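You operate a simulated robot arm through the tools that you are given. There is no shell and no other tool.

The job below is to be done with a simulated robot arm. You get a single attempt, and the scene is never put back.

Task
Put things in order on the programmer end of the front desk. At the end: the small red nozzle is on the white carton (marked "BELTS"); the black block from the programmer end of the front desk stands where the large yellow nozzle stood; the red block stands on top of the yellow tape roll; the large yellow nozzle stands where the red block stood; whatever was shut is shut again. Leave all else as you found it, and nothing knocked over.

The check looks at the end state, three seconds after you hand in, the way a careful person would. Anything else that was tipped, shoved, dropped, spilled or broken makes it a failure.

Robot
A 6-joint arm with a two-finger parallel gripper, fixed in place. Base frame: the origin is on the floor under the middle of its stand, x ahead of it, y to its left, z up; the work surface is at about z = 750. Readings come in mm, rad, newtons and seconds.
With the tool pointing down near the work surface it reaches from about 300 to 740 mm from the base axis. Its first joint turns from -1.152 to 1.152 rad. Payload 2.45 kg.
The tool frame sits at the grasp point between the pads (the TCP): z along the fingers, y along the line on which they close. The tips reach 24 mm beyond it. The gripper opens to 68 mm. The fingers are 17 mm wide and 10 mm thick; the gripper's body (40 by 70 mm) begins 41 mm behind the TCP.
Orientation is told as [roll, pitch, yaw] about the base's x, y, z axes, in that order, counted from this pose: with the fingers straight down and closing along the base's y, the tool's x points along the base's -x, its y along +y and its z along -z.

Tools
- The arm moves only by the tool servo_tool. Its argument "steps" is a list of rows, each a list of 3 entries, a list of its own where there are three numbers: the turn, a rotation vector about the tool's x, y, z in rad, then the shift along the tool's x, y, z in mm, then the finger opening in mm, from 0 to 68. In form: [[[wx, wy, wz], [dx, dy, dz], jaw], ...]. A call has 1 to 20 rows; each row is the pose to reach, as a shift and turn from the pose commanded when the call began, along the tool's axes at that moment. Each row takes 0.2 s and may step no farther than 50 mm and 0.15 rad from the row before; otherwise, or with a gripper value out of range, the whole call is refused. A pose out of reach is approached as far as the arm can. The call stops where the force on the tool passes 40 N (or 10 N more than at its start, if that is more) or the arm is blocked; 0.2 s more then pass. Each finger travels about 108 mm/s and halts on what it meets, pressing with about 34 N; the grip force reading is that of the motor and also rises with nothing between the fingers. The clock runs only during rows and for 0.2 s after the last one: add rows that repeat a pose to give the fingers time. It gives the time, the measured TCP pose, the force on the tool (base axes), the opening and the grip force at its end, in the units of the frame above (readings bear some noise), with the torque about the TCP (base axes, N m) and any sound that the robot's microphone picked up, and new pictures: "show" is both (left out), scene, wrist or none.
- Cameras (640 x 400 px; columns grow to the right, rows downward): "scene" is fixed at [146.3, 408, 1461.8]; the picture's right is [-0.90, -0.43, 0.00], its down [-0.31, 0.64, -0.70] and it looks along [0.30, -0.64, -0.71] (base axes); focal length 318 px, centre (320, 200). "wrist" rides on the gripper at [84, 11, -75] in the tool frame; the picture's right is [-0.13, 0.99, 0.00], its down [-0.60, -0.08, -0.79] and it looks along [-0.79, -0.10, 0.61] (tool axes); focal length 251 px, centre (320, 200). There is no depth. A picture from a camera that has moved, and an enlarged one, comes with that camera's place and axes in the base frame and with its lens. The place of the scene camera against the robot may be out by one fixed shift of up to 25 mm in any direction.
- close_up(camera, box): a new picture of the part [left, top, right, bottom] of that camera's present view, enlarged. No time passes.
- job_done(): hands the job in; it is judged then, once.

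Nothing tells you positions but the pictures and the camera data. Unless the task says otherwise, let go and move clear before handing in.

The tools are called after "Call:" as a command line: name --argument value ..., lists and objects as JSON in quotes. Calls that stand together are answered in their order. servo_tool: Moves the arm, as the interface text tells. Its arguments: {"type":"object","properties":{"steps":{"type":"array"},"show":{"type":"string","enum":["both","scene","wrist","none"]}},"required":["steps"]} The other tools are called the same way: close_up (camera, box) takes an enlarged picture of a part of a camera's view; job_done () hands the job in.

At the start:

```text
t: 0.0
ee_pos: [446.6, -32.1, 1004.2]
tool_rot: [0.0, -0.001, 0.001]
ft_force: [-0.2, 0.2, -0.1]
wrist_torque: [-0.01, 0.04, -0.01]
finger_gap: 68.1
gripper_force: 0.1
```

scene: 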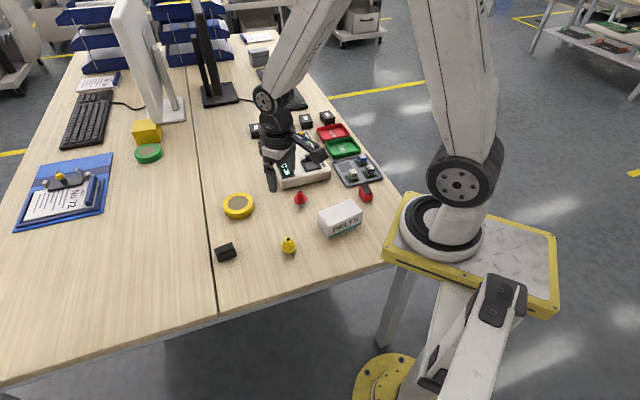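
wrist: 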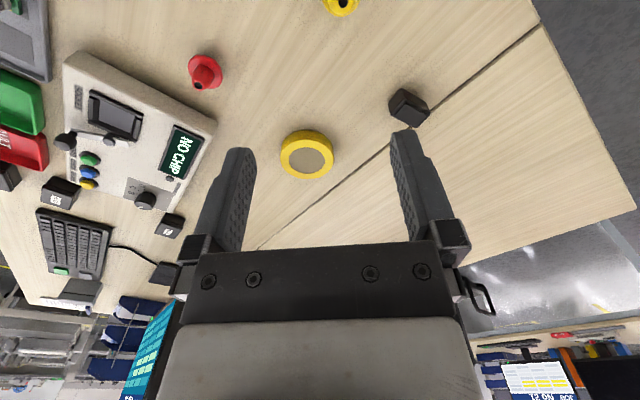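

I see a desk with a programmer, a red nozzle, a yellow nozzle, a tape roll, a black block, a white carton and a red block beside the grey tray. I'll take enlarged pictures before moving anything.

Call:
close_up --camera "scene" --box '[200, 90, 400, 280]'

Call:
close_up --camera "scene" --box '[310, 140, 400, 250]'

Call:
close_up --camera "scene" --box '[200, 180, 310, 270]'

Call:
close_up --camera "scene" --box '[0, 60, 200, 240]'

Call:
close_up --camera "wrist" --box '[0, 0, 450, 250]'

```text
2.11 times, centred on (300, 185) of scene
camera zoom: at [146.3, 408.0, 1461.8], right [-0.9, -0.43, 0.0], down [-0.31, 0.64, -0.7], along [0.3, -0.64, -0.71], focal length 669 px, centre (362, 232)
```

zoom: 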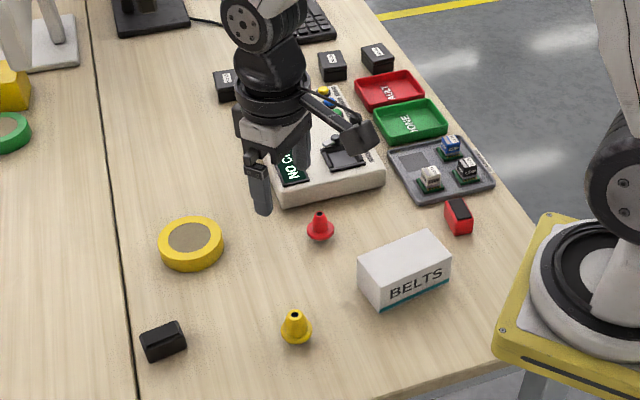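

```text
3.64 times, centred on (355, 195) of scene
camera zoom: at [146.3, 408.0, 1461.8], right [-0.9, -0.43, 0.0], down [-0.31, 0.64, -0.7], along [0.3, -0.64, -0.71], focal length 1155 px, centre (193, 218)
```

zoom: 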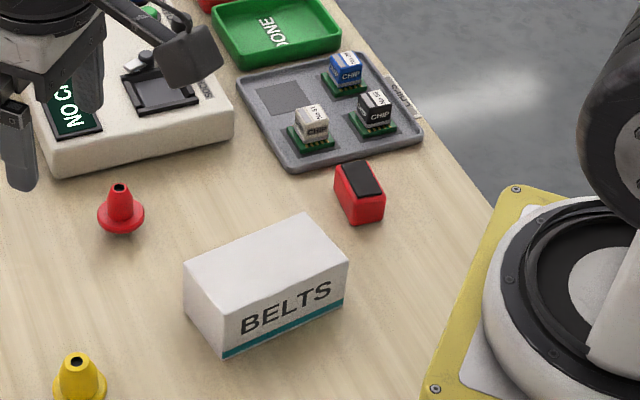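

```text
4.44 times, centred on (255, 225) of scene
camera zoom: at [146.3, 408.0, 1461.8], right [-0.9, -0.43, 0.0], down [-0.31, 0.64, -0.7], along [0.3, -0.64, -0.71], focal length 1412 px, centre (609, 89)
```

zoom: 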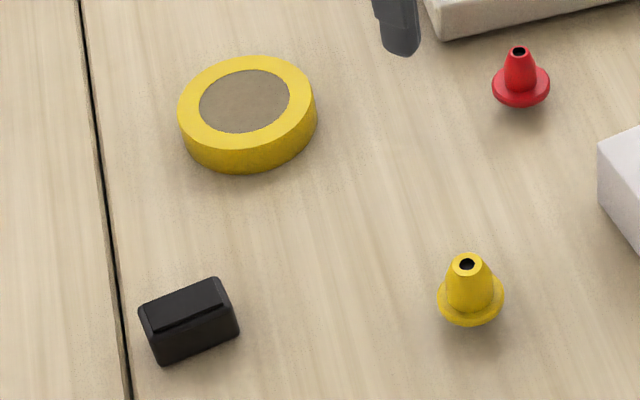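

```text
2.22 times, centred on (100, 150) of scene
camera zoom: at [146.3, 408.0, 1461.8], right [-0.9, -0.43, 0.0], down [-0.31, 0.64, -0.7], along [0.3, -0.64, -0.71], focal length 706 px, centre (809, 311)
```

zoom: 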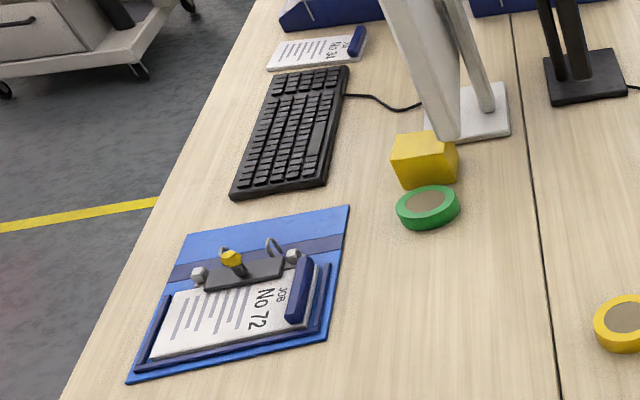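

```text
1.42 times, centred on (225, 125) of wrist
camera zoom: at [361.8, -22.3, 1080.0], right [0.13, 0.99, 0.0], down [0.6, -0.08, 0.79], along [0.79, -0.1, -0.61], focal length 358 px, centre (455, 307)
```

zoom: 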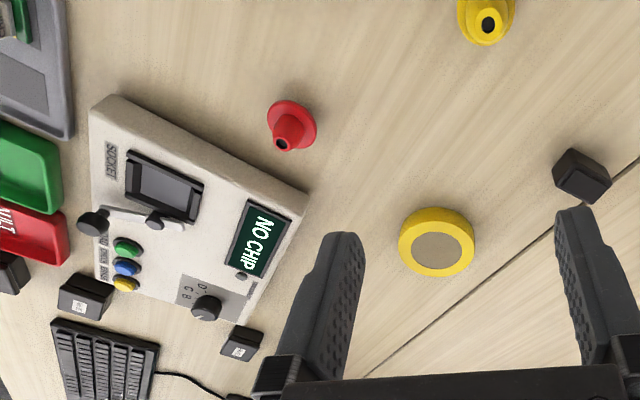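

The nozzles, blocks and carton are all visible and nothing seems to need opening. I'll check the labelled black boxes near the keyboard so I don't confuse them with the black block, and look more closely at the targets.

Call:
close_up --camera "scene" --box '[240, 90, 340, 150]'

Call:
close_up --camera "scene" --box '[345, 175, 385, 210]'

Call:
close_up --camera "scene" --box '[205, 225, 245, 270]'

Call:
close_up --camera "scene" --box '[270, 180, 320, 260]'

Call:
close_up --camera "wrist" --box '[0, 120, 200, 245]'

```text
6.40 times, centred on (290, 120) of scene
camera zoom: at [146.3, 408.0, 1461.8], right [-0.9, -0.43, 0.0], down [-0.31, 0.64, -0.7], along [0.3, -0.64, -0.71], focal length 2032 px, centre (512, 712)
```

zoom: 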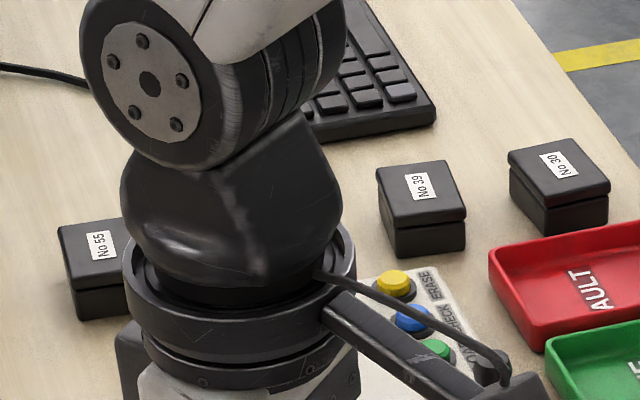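

```text
11.43 times, centred on (365, 192) of scene
camera zoom: at [146.3, 408.0, 1461.8], right [-0.9, -0.43, 0.0], down [-0.31, 0.64, -0.7], along [0.3, -0.64, -0.71], focal length 3630 px, centre (-194, 286)
```

zoom: 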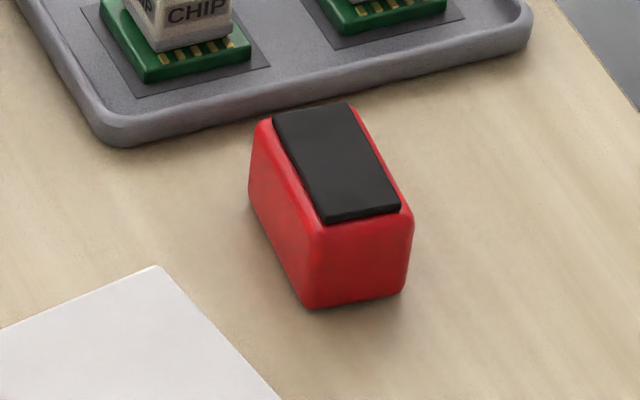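

```text
8.89 times, centred on (225, 248) of scene
camera zoom: at [146.3, 408.0, 1461.8], right [-0.9, -0.43, 0.0], down [-0.31, 0.64, -0.7], along [0.3, -0.64, -0.71], focal length 2823 px, centre (1164, -222)
```

zoom: 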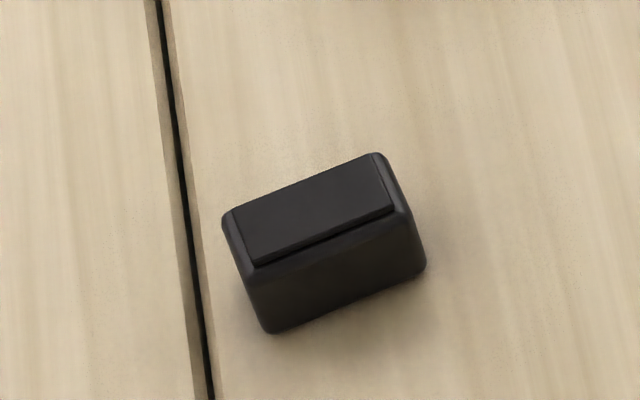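

```text
5.00 times, centred on (295, 220) of scene
camera zoom: at [146.3, 408.0, 1461.8], right [-0.9, -0.43, 0.0], down [-0.31, 0.64, -0.7], along [0.3, -0.64, -0.71], focal length 1588 px, centre (445, 100)
```

zoom: 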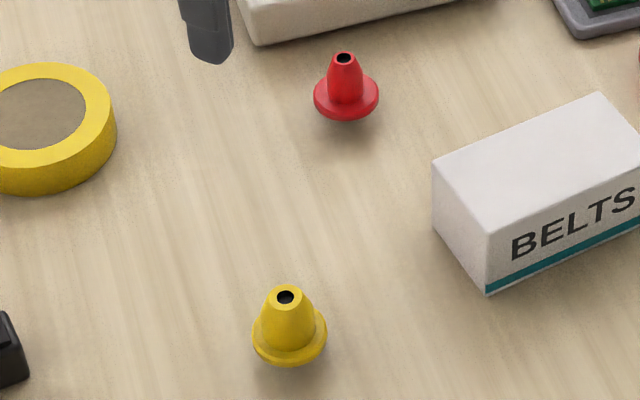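

```text
3.20 times, centred on (100, 182) of wrist
camera zoom: at [361.8, -22.3, 1080.0], right [0.13, 0.99, 0.0], down [0.6, -0.08, 0.79], along [0.79, -0.1, -0.61], focal length 805 px, centre (1024, 256)
```

zoom: 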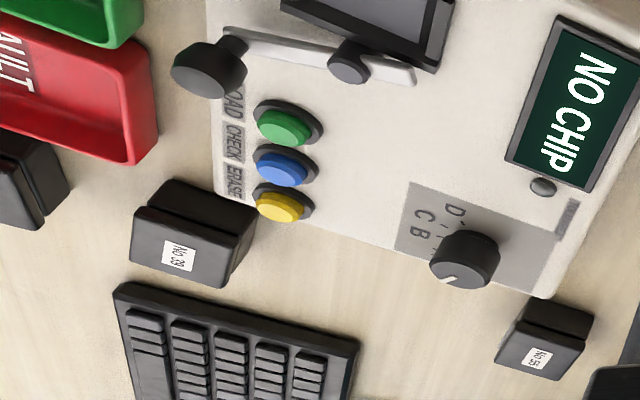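

The plain black block (the same shape as the red block) is the one to move; the labelled boxes are chip boxes and stay put. I estimate the red block at about (325, -313), so I'll move the wrist camera over it, lined up with its long axis, to measure it properly.

Call:
servo_tool --steps '[[[0, 0, 0.111], [15, -35, 10], 68], [[0, 0, 0.222], [30, -70, 20], 68], [[0, 0, 0.333], [45, -105, 30], 68], [[0, 0, 0.444], [60, -140, 40], 68], [[0, 0, 0.555], [75, -175, 50], 68], [[0, 0, 0.666], [90, -210, 60], 68], [[0, 0, 0.777], [106, -245, 75], 68], [[0, 0, 0.89], [122, -281, 90], 68], [[0, 0, 0.89], [122, -281, 90], 68]]'

```text
t: 2.0
ee_pos: [325.8, -315.8, 912.8]
tool_rot: [0.0, 0.0, -0.893]
ft_force: [-0.5, 0.2, 0.1]
wrist_torque: [0.03, -0.02, -0.04]
finger_gap: 67.9
gripper_force: 0.0
camera wrist: at [280.7, -243.0, 989.8], right [0.85, 0.52, 0.0], down [0.32, -0.52, 0.79], along [0.41, -0.68, -0.61], focal length 251 px, centre (320, 200)
```

scene: 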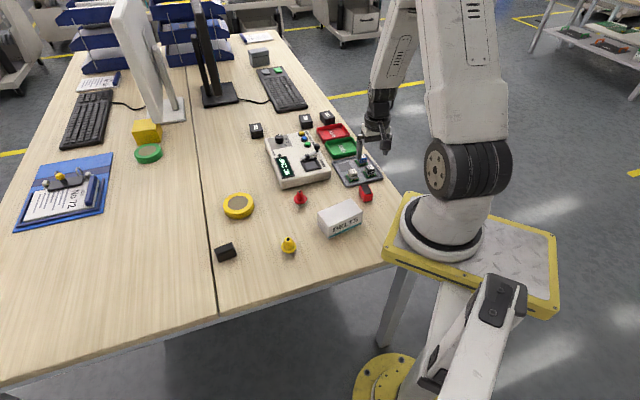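
wrist: 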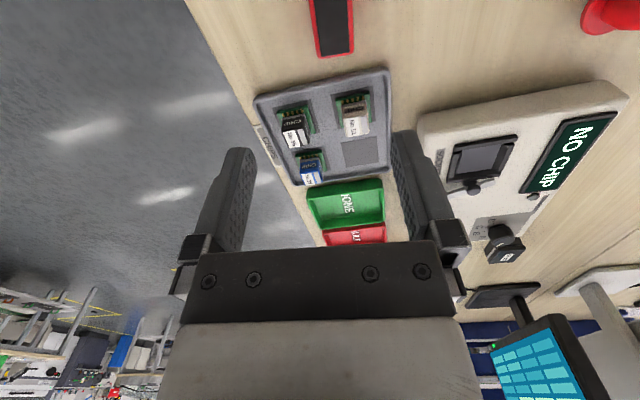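

The red block sits at the top edge of the wrist view, roughly at (322, -296), so the scene camera is a little out. I'll back off along the tool x-axis to see the whole block and the carton.

Call:
servo_tool --steps '[[[0, 0, 0], [40, 0, 0], 68], [[0, 0, 0], [80, 0, 0], 68], [[0, 0, 0], [80, 0, 0], 68]]' --show "wrist"

Call:
close_up --camera "wrist" --box '[220, 0, 460, 150]'

```text
t: 2.8
ee_pos: [273.7, -252.4, 914.6]
tool_rot: [0.001, -0.002, -0.891]
ft_force: [-0.4, -0.6, 0.3]
wrist_torque: [0.03, 0.04, 0.03]
finger_gap: 68.1
gripper_force: 0.0
camera wrist: at [228.8, -179.8, 990.8], right [0.85, 0.52, 0.0], down [0.32, -0.52, 0.79], along [0.42, -0.68, -0.61], focal length 251 px, centre (320, 200)
```

wrist: 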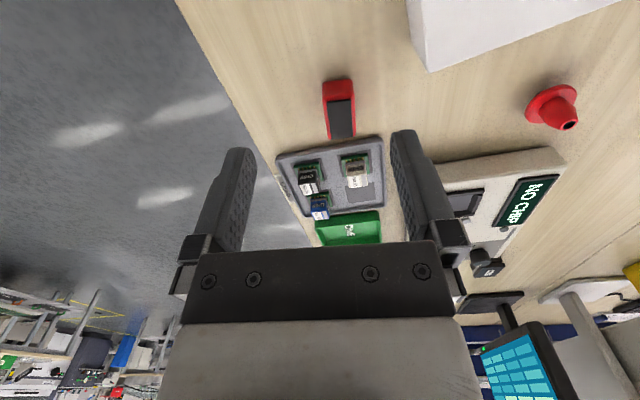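

```text
2.67 times, centred on (340, 75) of wrist
camera zoom: at [228.8, -179.8, 990.8], right [0.85, 0.52, 0.0], down [0.32, -0.52, 0.79], along [0.42, -0.68, -0.61], focal length 670 px, centre (267, 533)
```

zoom: 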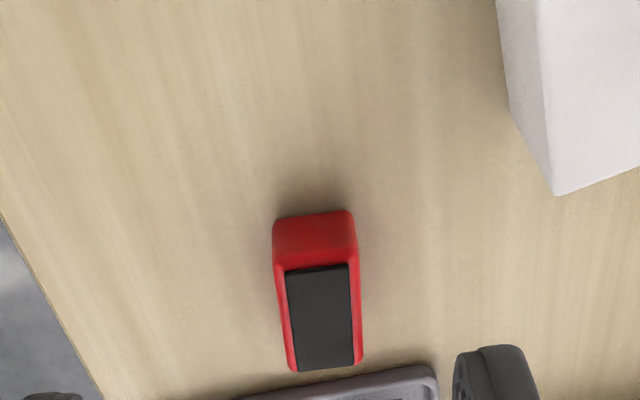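

From this view I measure the red block's centre at about (322, -295), 30 mm tall and about 28 x 48 mm, with my yaw aligned to its long axis. I'll come in above it at moderate height and check.

Call:
servo_tool --steps '[[[0, 0, 0], [-32, 5, 20], 56], [[0, 0, 0], [-63.5, 10.8, 40], 56], [[0, 0, 0], [-63.5, 10.8, 78], 56], [[0, 0, 0], [-63.5, 10.8, 78], 56]]' --show "both"

Call:
close_up --camera "wrist" --box '[220, 0, 420, 180]'

Call:
close_up --camera "scene" --box '[320, 140, 420, 230]'

```text
t: 3.8
ee_pos: [322.7, -295.8, 836.3]
tool_rot: [-0.001, -0.001, -0.89]
ft_force: [0.7, -0.2, 1.4]
wrist_torque: [0.0, 0.04, -0.01]
finger_gap: 56.0
gripper_force: 0.1
camera wrist: at [278.1, -223.0, 912.8], right [0.85, 0.52, 0.0], down [0.32, -0.52, 0.79], along [0.42, -0.68, -0.61], focal length 251 px, centre (320, 200)
```

scene: 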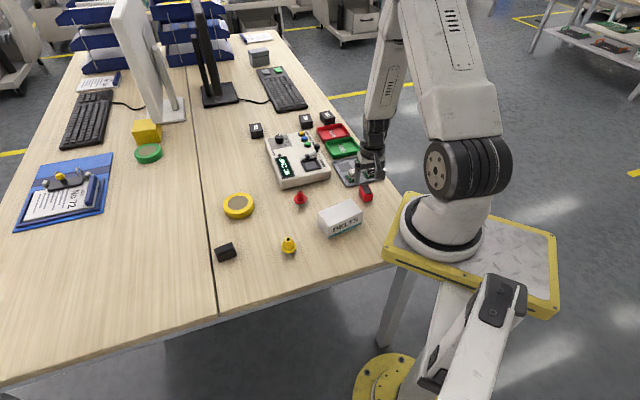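
wrist: 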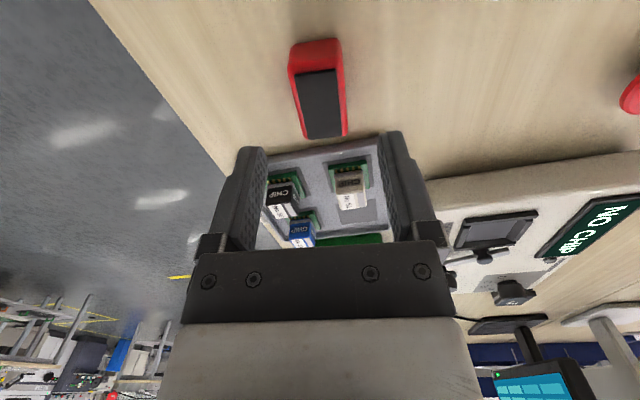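

```text
2.22 times, centred on (320, 90) of wrist
camera zoom: at [278.1, -223.0, 912.8], right [0.85, 0.52, 0.0], down [0.32, -0.52, 0.79], along [0.42, -0.68, -0.61], focal length 559 px, centre (320, 444)
```

zoom: 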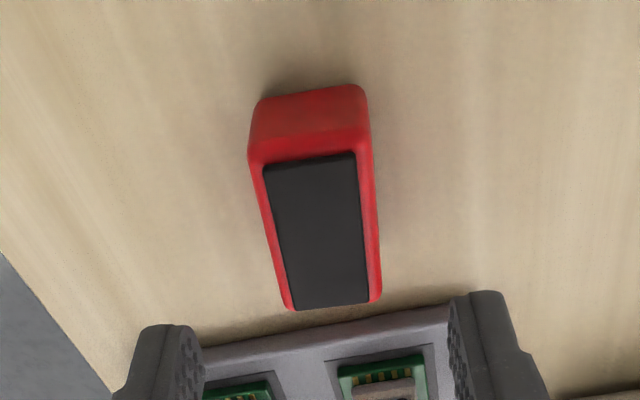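

```text
4.44 times, centred on (370, 185) of scene
camera zoom: at [146.3, 408.0, 1461.8], right [-0.9, -0.43, 0.0], down [-0.31, 0.64, -0.7], along [0.3, -0.64, -0.71], focal length 1412 px, centre (98, 267)
```

zoom: 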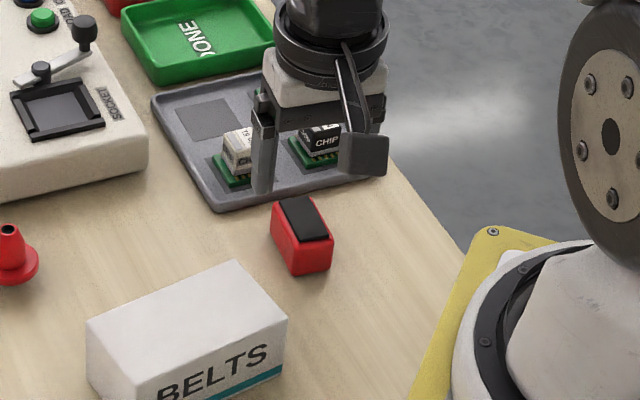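

The wrist view puts the block centre at (322, -295), within 1 mm of the TCP, with the fingers straddling it and the yaw matched. I'll go straight down, stop just above the desk, and close.

Call:
servo_tool --steps '[[[0, 0, 0], [0, 0, 20], 56], [[0, 0, 0], [0, 0, 40], 56], [[0, 0, 0], [0, 0, 58], 56], [[0, 0, 0], [0, 0, 58], 56]]' --show "both"

Call:
close_up --camera "scene" --box '[320, 140, 420, 230]'

```text
t: 4.8
ee_pos: [320.6, -294.9, 777.5]
tool_rot: [-0.001, 0.0, -0.891]
ft_force: [-0.1, 0.0, -0.5]
wrist_torque: [-0.02, -0.02, -0.04]
finger_gap: 56.3
gripper_force: 0.0
camera wrist: at [277.0, -222.8, 854.7], right [0.85, 0.52, 0.0], down [0.32, -0.52, 0.79], along [0.42, -0.68, -0.61], focal length 251 px, centre (320, 200)
```

scene: 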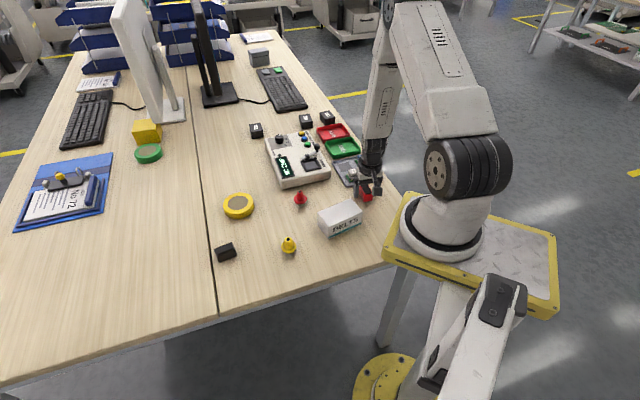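
wrist: 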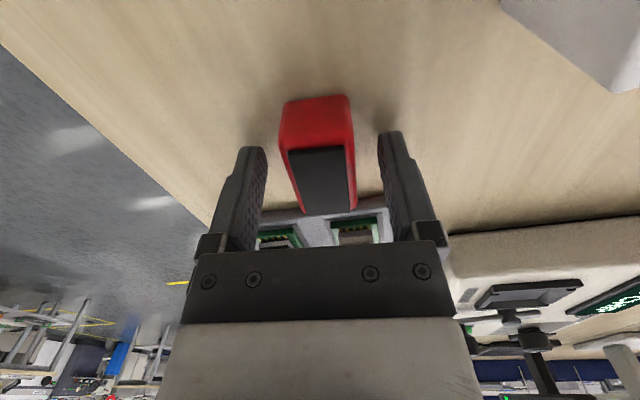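

```text
4.44 times, centred on (370, 185) of scene
camera zoom: at [146.3, 408.0, 1461.8], right [-0.9, -0.43, 0.0], down [-0.31, 0.64, -0.7], along [0.3, -0.64, -0.71], focal length 1412 px, centre (98, 267)
```

zoom: 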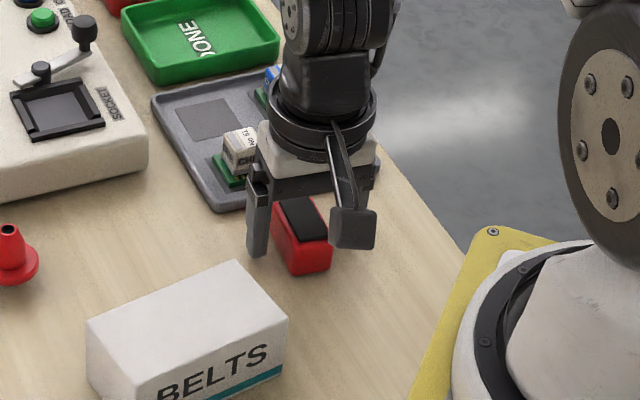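

The fingers straddle the block and the TCP is centred on its cap. I'll close on it.

Call:
servo_tool --steps '[[[0, 0, 0], [0, 0, 0], 20], [[0, 0, 0], [0, 0, 0], 15], [[0, 0, 0], [0, 0, 0], 15], [[0, 0, 0], [0, 0, 0], 15]]' --show "wrist"

```text
t: 5.8
ee_pos: [320.9, -294.7, 778.7]
tool_rot: [0.001, 0.002, -0.889]
ft_force: [1.0, 0.9, -0.1]
wrist_torque: [0.0, -0.02, -0.01]
finger_gap: 29.1
gripper_force: 34.5
camera wrist: at [276.9, -222.7, 854.8], right [0.85, 0.52, 0.0], down [0.32, -0.52, 0.79], along [0.42, -0.68, -0.61], focal length 251 px, centre (320, 200)
```

wrist: 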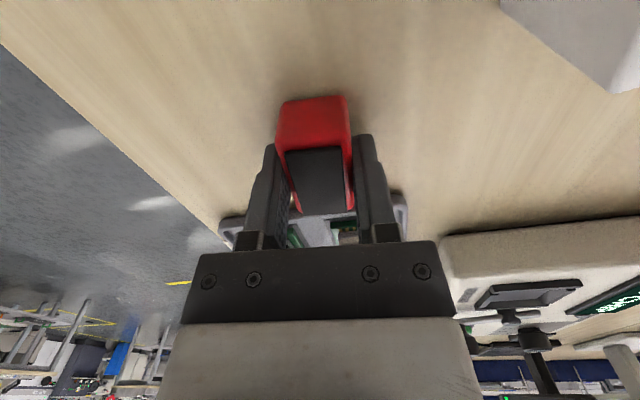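

The red block is gripped (gap 29.1 mm) with its centre at about (321.5, -295), which I'll remember as the yellow nozzle's destination. I'll lift straight up first.

Call:
servo_tool --steps '[[[0, 0, 0], [0, 0, -15], 15], [[0, 0, 0], [0, 0, -40], 15], [[0, 0, 0], [0, 0, -80], 15], [[0, 0, 0], [0, 0, -122], 15], [[0, 0, 0], [0, 0, -122], 15]]' --show "both"

```text
t: 7.0
ee_pos: [321.0, -295.9, 899.1]
tool_rot: [0.002, 0.0, -0.889]
ft_force: [0.8, -0.7, 0.4]
wrist_torque: [-0.01, 0.01, -0.02]
finger_gap: 15.1
gripper_force: 0.1
camera wrist: at [277.0, -222.3, 974.8], right [0.85, 0.52, 0.0], down [0.32, -0.52, 0.79], along [0.42, -0.68, -0.61], focal length 251 px, centre (320, 200)
```

scene: 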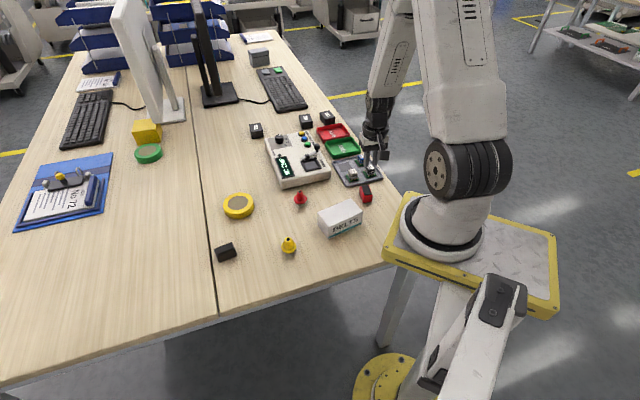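
wrist: 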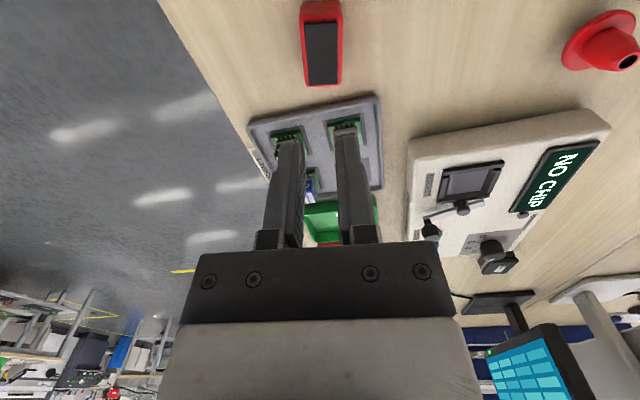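

The grip slipped: the gap is now 15 mm with no force, and the block is still on the desk. I'll check whether it moved.

Call:
close_up --camera "wrist" --box '[240, 0, 400, 100]'

Call:
close_up --camera "scene" --box '[330, 165, 400, 215]'

```text
4.00 times, centred on (320, 50) of wrist
camera zoom: at [277.0, -222.3, 974.8], right [0.85, 0.52, 0.0], down [0.32, -0.52, 0.79], along [0.42, -0.68, -0.61], focal length 1006 px, centre (320, 800)
```

zoom: 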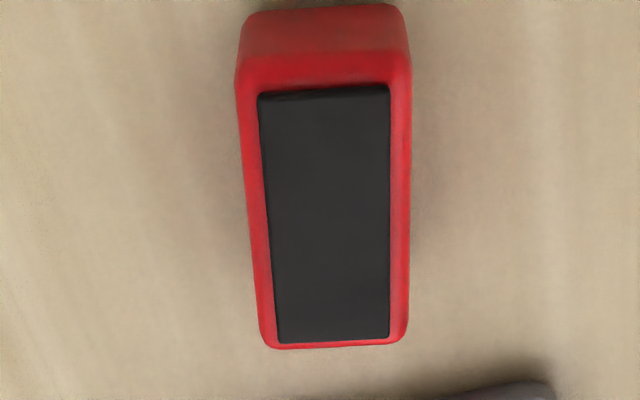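

```text
8.00 times, centred on (365, 190) of scene
camera zoom: at [146.3, 408.0, 1461.8], right [-0.9, -0.43, 0.0], down [-0.31, 0.64, -0.7], along [0.3, -0.64, -0.71], focal length 2541 px, centre (-40, 280)
```

zoom: 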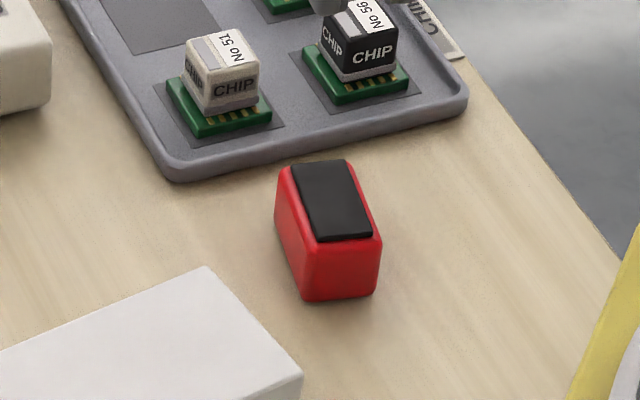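

The block stayed upright and moved only a few millimetres, to about (321, -291), turned roughly 4° more. I'll regrip slightly lower with matched yaw, then lift very slowly and watch the force.

Call:
servo_tool --steps '[[[0, 0, 0.08], [3.5, 2.8, 0], 56], [[0, 0, 0.08], [3.5, 2.8, 0], 56], [[0, 0, 0.08], [3.5, 2.8, 45], 56], [[0, 0, 0.08], [3.5, 2.8, 90], 56], [[0, 0, 0.08], [3.5, 2.8, 110], 56], [[0, 0, 0.08], [3.5, 2.8, 123], 56], [[0, 0, 0.08], [3.5, 2.8, 123], 56]]' --show "both"

Call:
close_up --camera "wrist" --box '[220, 60, 420, 260]'

Call:
close_up --camera "scene" --box '[330, 150, 410, 220]'

```text
t: 8.6
ee_pos: [322.3, -289.1, 774.4]
tool_rot: [0.001, -0.002, -0.971]
ft_force: [-0.3, 0.3, 0.0]
wrist_torque: [0.0, -0.03, -0.02]
finger_gap: 55.9
gripper_force: 0.0
camera wrist: at [283.2, -213.4, 851.5], right [0.89, 0.45, 0.0], down [0.28, -0.54, 0.79], along [0.36, -0.71, -0.61], focal length 251 px, centre (320, 200)
```

scene: 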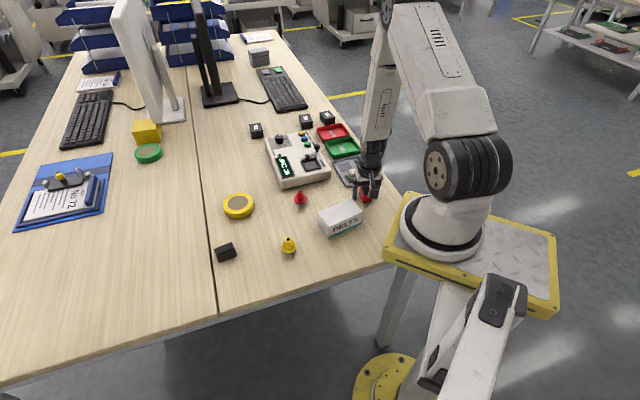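
wrist: 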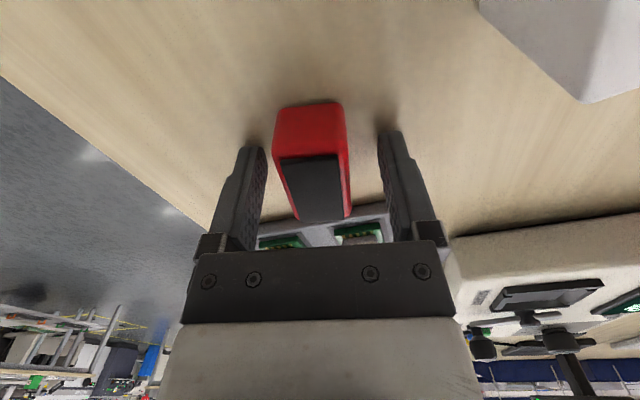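

```text
2.00 times, centred on (320, 160) of wrist
camera zoom: at [283.2, -213.4, 851.5], right [0.89, 0.45, 0.0], down [0.28, -0.54, 0.79], along [0.36, -0.71, -0.61], focal length 503 px, centre (320, 280)
```

zoom: 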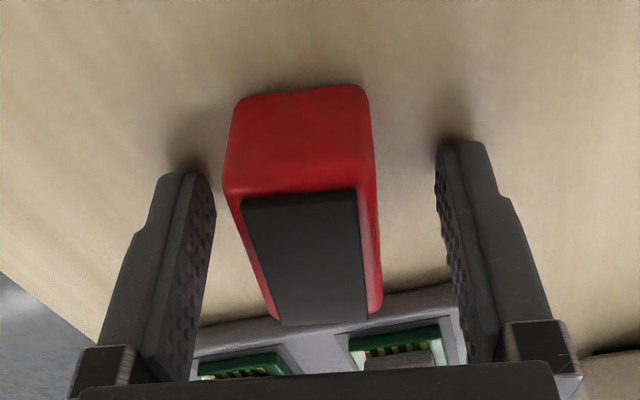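

```text
5.71 times, centred on (370, 185) of scene
camera zoom: at [146.3, 408.0, 1461.8], right [-0.9, -0.43, 0.0], down [-0.31, 0.64, -0.7], along [0.3, -0.64, -0.71], focal length 1815 px, centre (34, 286)
```

zoom: 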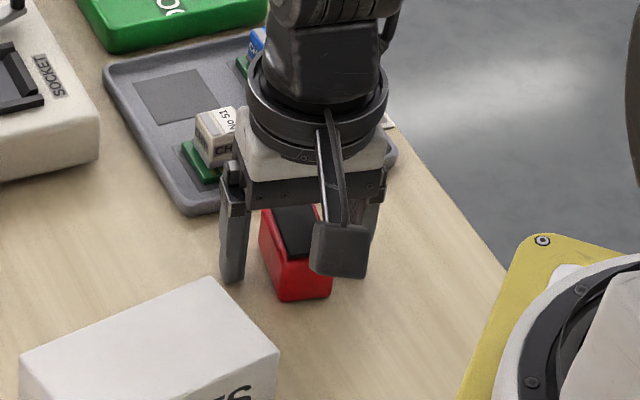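

The fingers are around the block again, with tips just above the desk. I'll close, hold a moment, then lift just a few millimetres and read the force.

Call:
servo_tool --steps '[[[0, 0, 0], [0, 0, 0], 40], [[0, 0, 0], [0, 0, 0], 25], [[0, 0, 0], [0, 0, 0], 5], [[0, 0, 0], [0, 0, 0], 0], [[0, 0, 0], [0, 0, 0], 0], [[0, 0, 0], [0, 0, 0], 0]]' --show "wrist"

Call:
servo_tool --steps '[[[0, 0, 0], [0, 0, -1], 0], [[0, 0, 0], [0, 0, -2], 0], [[0, 0, 0], [0, 0, -3], 0], [[0, 0, 0], [0, 0, -4], 0], [[0, 0, 0], [0, 0, -5], 0]]' --show "wrist"

```text
t: 10.0
ee_pos: [322.0, -288.5, 774.6]
tool_rot: [0.0, 0.0, -0.969]
ft_force: [0.5, -0.4, -0.5]
wrist_torque: [-0.03, -0.01, 0.0]
finger_gap: 29.2
gripper_force: 33.9
camera wrist: at [283.1, -213.5, 851.8], right [0.89, 0.45, 0.0], down [0.28, -0.54, 0.79], along [0.36, -0.71, -0.61], focal length 251 px, centre (320, 200)
```

wrist: 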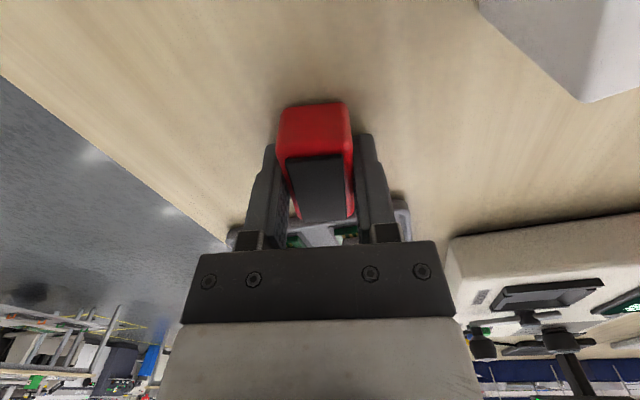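

```text
t: 11.2
ee_pos: [322.1, -289.7, 782.2]
tool_rot: [0.0, -0.001, -0.97]
ft_force: [0.1, -0.3, -0.8]
wrist_torque: [0.02, 0.0, 0.04]
finger_gap: 29.1
gripper_force: 34.1
camera wrist: at [282.9, -214.4, 858.3], right [0.89, 0.45, 0.0], down [0.28, -0.54, 0.79], along [0.36, -0.71, -0.61], focal length 251 px, centre (320, 200)
```

wrist: 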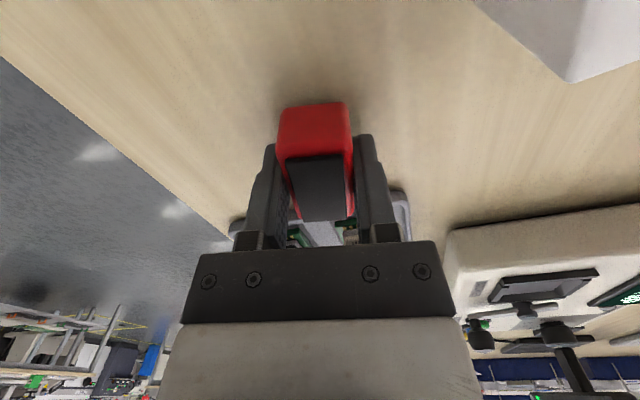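

The block is rising with the gripper this time: gap 29.1 mm, force steady. I'll keep lifting gently.

Call:
servo_tool --steps '[[[0, 0, 0], [0, 0, -3], 0], [[0, 0, 0], [0, 0, -8], 0], [[0, 0, 0], [0, 0, -14], 0], [[0, 0, 0], [0, 0, -22], 0], [[0, 0, 0], [0, 0, -32], 0], [[0, 0, 0], [0, 0, -44], 0], [[0, 0, 0], [0, 0, -58], 0], [[0, 0, 0], [0, 0, -72], 0], [[0, 0, 0], [0, 0, -86], 0], [[0, 0, 0], [0, 0, -98], 0], [[0, 0, 0], [0, 0, -108], 0], [[0, 0, 0], [0, 0, -116], 0], [[0, 0, 0], [0, 0, -120], 0], [[0, 0, 0], [0, 0, -120], 0]]' --show "both"

```text
t: 14.2
ee_pos: [320.8, -290.8, 901.7]
tool_rot: [0.001, 0.0, -0.97]
ft_force: [0.1, -0.7, -0.8]
wrist_torque: [-0.02, -0.02, 0.03]
finger_gap: 29.1
gripper_force: 34.0
camera wrist: at [282.6, -214.8, 977.9], right [0.89, 0.45, 0.0], down [0.28, -0.54, 0.79], along [0.36, -0.71, -0.61], focal length 251 px, centre (320, 200)
```

scene: 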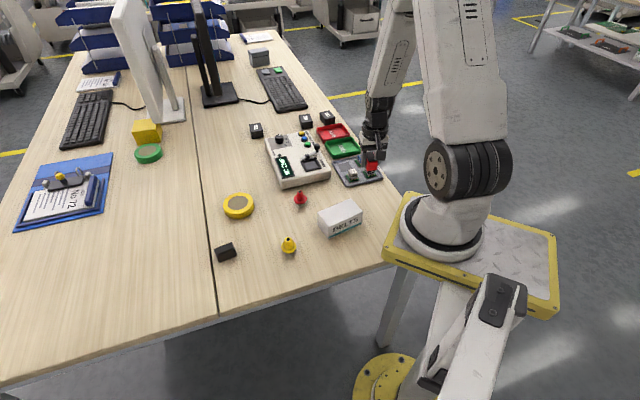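
wrist: 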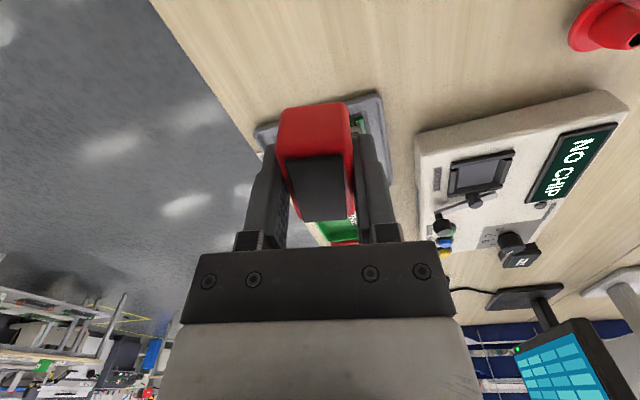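

The block is held firmly at z≈902. I'll carry it smoothly to above the tape roll at about (640, -79), turning the tool to radial yaw.

Call:
servo_tool --steps '[[[0, 0, -0.014], [0, 6, 0], 0], [[0, 0, -0.041], [0, 18, 0], 0], [[0, 0, -0.082], [-0.5, 36, 0], 0], [[0, 0, -0.136], [-1, 60, 0], 0], [[0, 0, -0.204], [-1.4, 90, 0], 0], [[0, 0, -0.282], [-2, 124, 0], 0], [[0, 0, -0.363], [-2.5, 160, 0], 0], [[0, 0, -0.445], [-3, 196, 0], 0], [[0, 0, -0.527], [-3.5, 232, 0], 0], [[0, 0, -0.604], [-4, 266, 0], 0], [[0, 0, -0.672], [-4.5, 296, 0], 0], [[0, 0, -0.731], [-5, 322, 0], 0], [[0, 0, -0.779], [-5.3, 343, 0], 0], [[0, 0, -0.815], [-5.5, 359, 0], 0], [[0, 0, -0.843], [-5.7, 371, 0], 0], [[0, 0, -0.861], [-5.9, 379, 0], 0], [[0, 0, -0.87], [-5.9, 383, 0], 0], [[0, 0, -0.87], [-5.9, 383, 0], 0]]' --show "both"

Call:
close_up --camera "wrist" --box '[200, 0, 440, 150]'

```text
t: 18.0
ee_pos: [642.1, -78.4, 903.2]
tool_rot: [0.0, 0.0, -0.1]
ft_force: [0.5, 0.3, -0.7]
wrist_torque: [0.02, 0.03, -0.01]
finger_gap: 29.0
gripper_force: 33.9
camera wrist: at [559.1, -59.3, 979.1], right [0.23, 0.97, 0.0], down [0.59, -0.14, 0.79], along [0.77, -0.18, -0.61], focal length 251 px, centre (320, 200)
```

scene: 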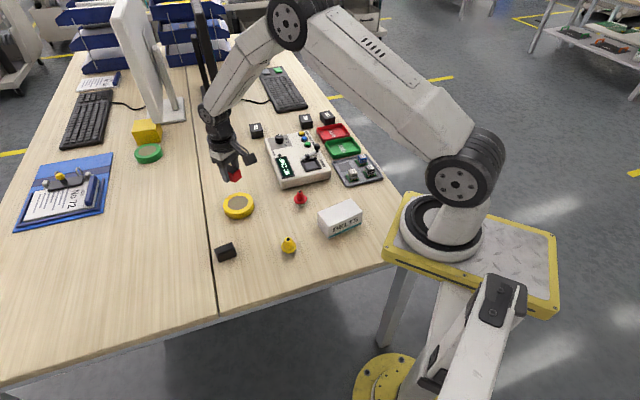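
wrist: 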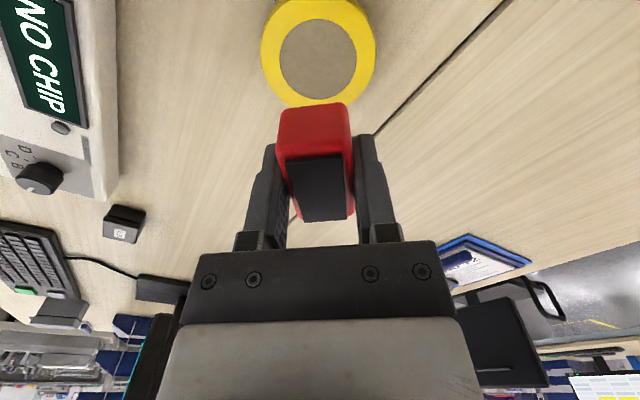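

```text
2.67 times, centred on (320, 75) of wrist
camera zoom: at [559.1, -59.3, 979.1], right [0.23, 0.97, 0.0], down [0.59, -0.14, 0.79], along [0.77, -0.18, -0.61], focal length 670 px, centre (320, 533)
```

zoom: 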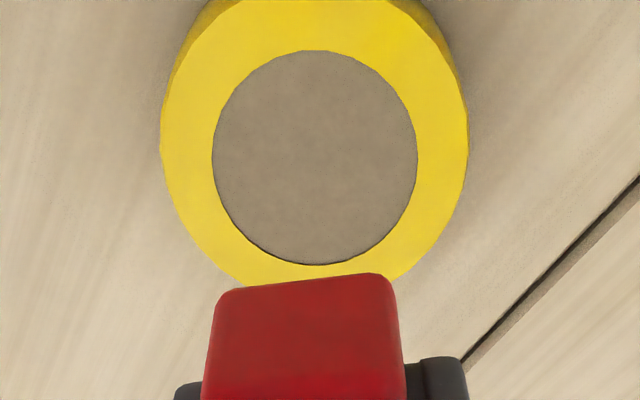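

The tape roll is about 89 mm across with a flat filled core, centred by my calculation at (649, -82) with its top near z≈771. I'll shift over it and lower to just above the surface.

Call:
servo_tool --steps '[[[0, 0, 0], [-3, -1, 5], 0], [[0, 0, 0], [-7.2, -2.9, 20], 0], [[0, 0, 0], [-7.2, -2.9, 40], 0], [[0, 0, 0], [-7.2, -2.9, 60], 0], [[0, 0, 0], [-7.2, -2.9, 80], 0], [[0, 0, 0], [-7.2, -2.9, 92], 0], [[0, 0, 0], [-7.2, -2.9, 98], 0], [[0, 0, 0], [-7.2, -2.9, 98], 0]]' --show "both"

Call:
close_up --camera "wrist" --box '[200, 60, 440, 260]'

Call:
close_up --camera "scene" --box '[200, 150, 280, 230]'

```text
t: 19.8
ee_pos: [647.0, -82.1, 802.6]
tool_rot: [0.001, 0.0, -0.099]
ft_force: [-0.5, -0.9, -1.5]
wrist_torque: [-0.03, -0.01, -0.03]
finger_gap: 29.3
gripper_force: 34.4
camera wrist: at [565.0, -62.8, 879.9], right [0.23, 0.97, 0.0], down [0.59, -0.14, 0.79], along [0.77, -0.18, -0.61], focal length 251 px, centre (320, 200)
```

scene: 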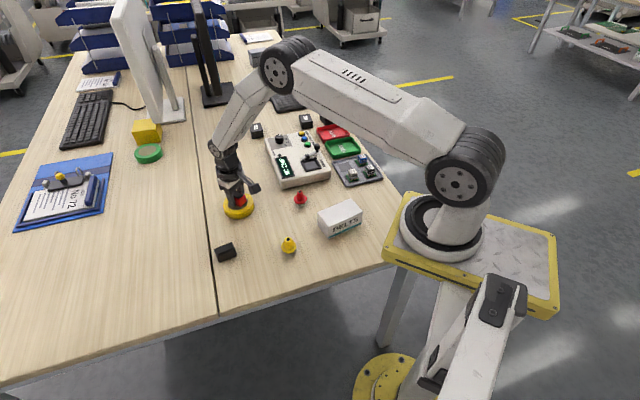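
wrist: 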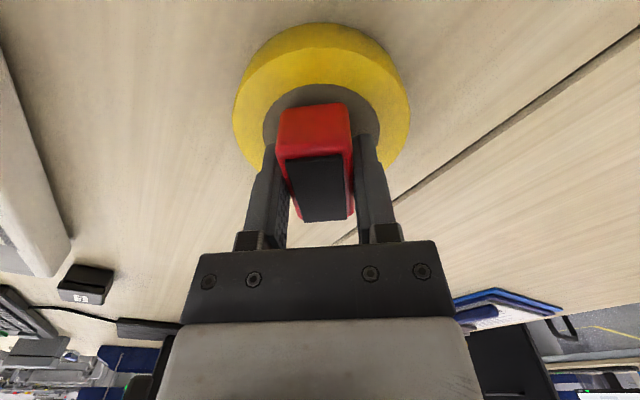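

```text
2.00 times, centred on (320, 160) of wrist
camera zoom: at [565.0, -62.8, 879.9], right [0.23, 0.97, 0.0], down [0.59, -0.14, 0.79], along [0.77, -0.18, -0.61], focal length 503 px, centre (320, 280)
```

zoom: 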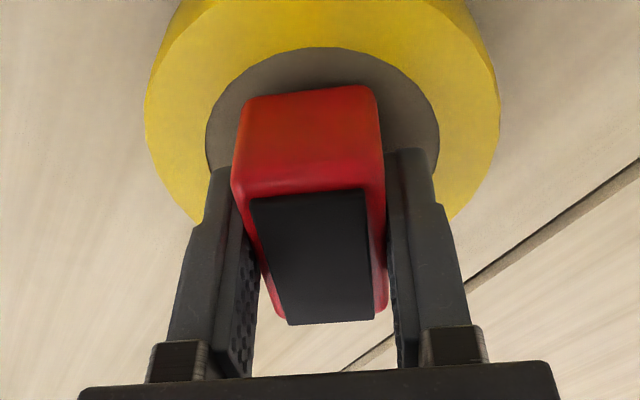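

```text
5.00 times, centred on (240, 190) of scene
camera zoom: at [146.3, 408.0, 1461.8], right [-0.9, -0.43, 0.0], down [-0.31, 0.64, -0.7], along [0.3, -0.64, -0.71], focal length 1588 px, centre (720, 250)
```

zoom: 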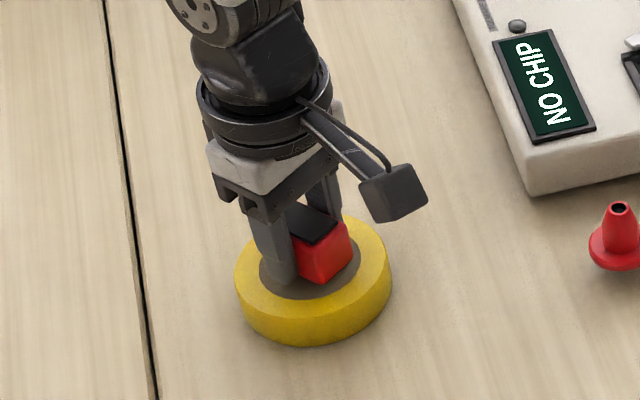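

The block hovers a few millimetres above the core, well centred. I'll nudge 2 mm outward and lower in small increments, watching the contact force.

Call:
servo_tool --steps '[[[0, 0, 0], [-2, 0, 1], 0], [[0, 0, 0], [-2, 0, 2.5], 0], [[0, 0, 0], [-2, 0, 4], 0], [[0, 0, 0], [-2, 0, 4], 0]]' --show "wrist"

Call:
servo_tool --steps '[[[0, 0, 0], [0, 0, 1], 0], [[0, 0, 0], [0, 0, 2], 0], [[0, 0, 0], [0, 0, 2], 0]]' --show "none"

```text
t: 20.8
ee_pos: [650.1, -82.5, 801.5]
tool_rot: [0.0, -0.002, -0.101]
ft_force: [-2.2, 0.8, 6.4]
wrist_torque: [-0.01, 0.16, 0.0]
finger_gap: 29.0
gripper_force: 34.2
camera wrist: at [567.6, -62.8, 876.5], right [0.23, 0.97, 0.0], down [0.59, -0.14, 0.79], along [0.77, -0.18, -0.61], focal length 251 px, centre (320, 200)
```

wrist: 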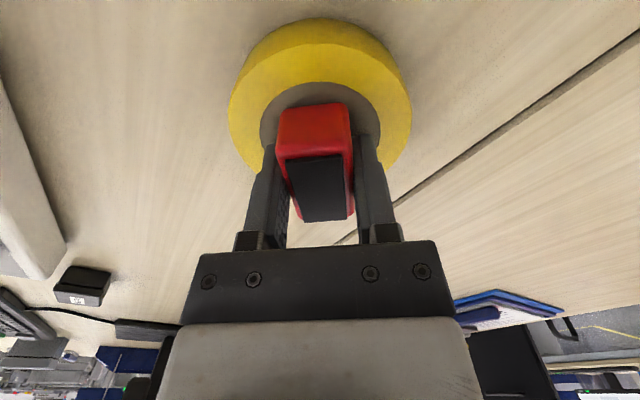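

```text
t: 21.6
ee_pos: [650.8, -81.8, 799.9]
tool_rot: [-0.001, -0.006, -0.1]
ft_force: [-7.0, -0.2, 30.6]
wrist_torque: [0.03, 0.49, -0.03]
finger_gap: 29.2
gripper_force: 34.5
```

Contact: the block is now seated on the tape (vertical force is up to 30 N). I'll back off 2.3 mm to relieve the force, check, then open gently.

Call:
servo_tool --steps '[[[0, 0, 0], [0, 0, -1.2], 0], [[0, 0, 0], [0, 0, -2.2], 0], [[0, 0, 0], [0, 0, -2.2], 0]]' --show "none"

```text
t: 22.4
ee_pos: [650.0, -81.6, 799.9]
tool_rot: [0.001, -0.002, -0.1]
ft_force: [4.6, 0.5, 13.2]
wrist_torque: [0.0, -0.11, 0.03]
finger_gap: 29.1
gripper_force: 34.5
```

Call:
servo_tool --steps '[[[0, 0, 0], [0, 0, -0.5], 0], [[0, 0, 0], [0, 0, -0.5], 28], [[0, 0, 0], [0, 0, -0.5], 33], [[0, 0, 0], [0, 0, -0.5], 40], [[0, 0, 0], [0, 0, -0.5], 46], [[0, 0, 0], [0, 0, -0.5], 46]]' --show "both"

Call:
close_up --camera "wrist" --box '[200, 60, 440, 260]'

Call:
close_up --camera "scene" --box '[200, 150, 280, 230]'

```text
t: 23.8
ee_pos: [649.8, -81.5, 799.2]
tool_rot: [0.0, -0.001, -0.099]
ft_force: [0.3, -0.5, -0.2]
wrist_torque: [0.01, 0.0, 0.0]
finger_gap: 46.1
gripper_force: 0.1
camera wrist: at [567.0, -62.6, 876.3], right [0.23, 0.97, 0.0], down [0.59, -0.14, 0.79], along [0.77, -0.18, -0.61], focal length 251 px, centre (320, 200)
```

scene: 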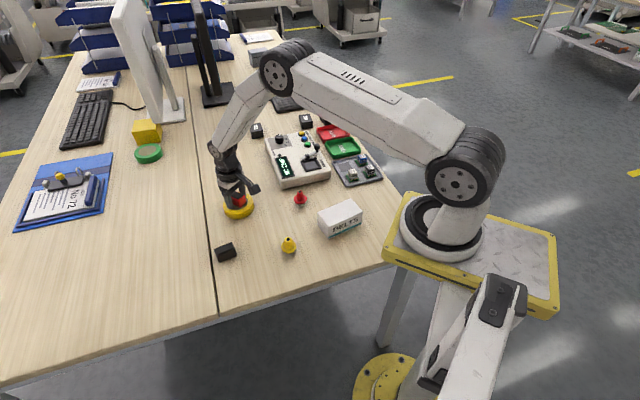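
wrist: 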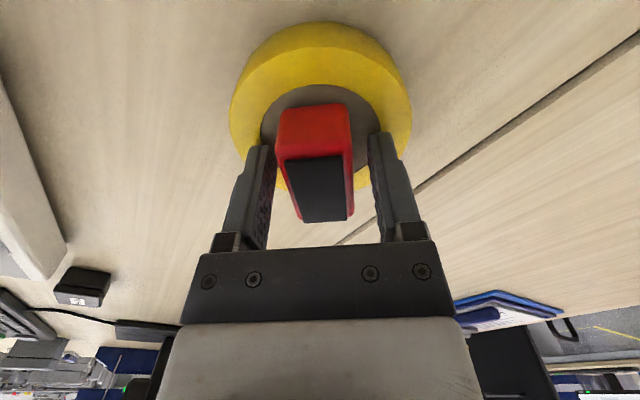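

```text
2.00 times, centred on (320, 160) of wrist
camera zoom: at [567.0, -62.6, 876.3], right [0.23, 0.97, 0.0], down [0.59, -0.14, 0.79], along [0.77, -0.18, -0.61], focal length 503 px, centre (320, 280)
```

zoom: 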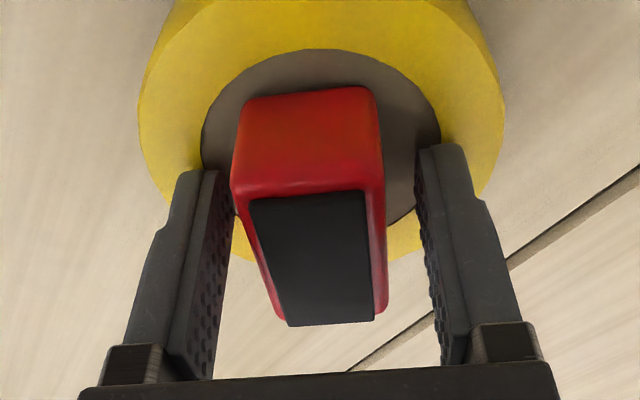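

```text
5.00 times, centred on (240, 190) of scene
camera zoom: at [146.3, 408.0, 1461.8], right [-0.9, -0.43, 0.0], down [-0.31, 0.64, -0.7], along [0.3, -0.64, -0.71], focal length 1588 px, centre (720, 250)
```

zoom: 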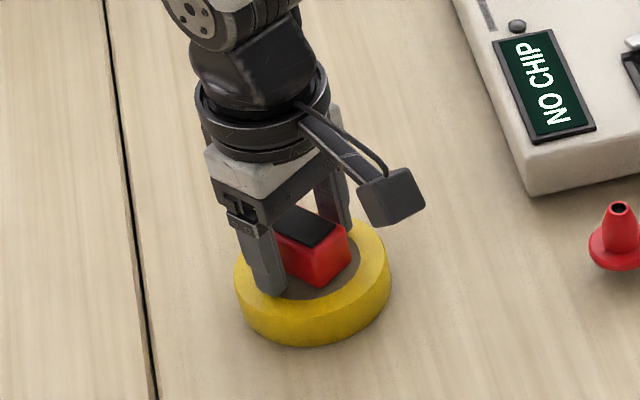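

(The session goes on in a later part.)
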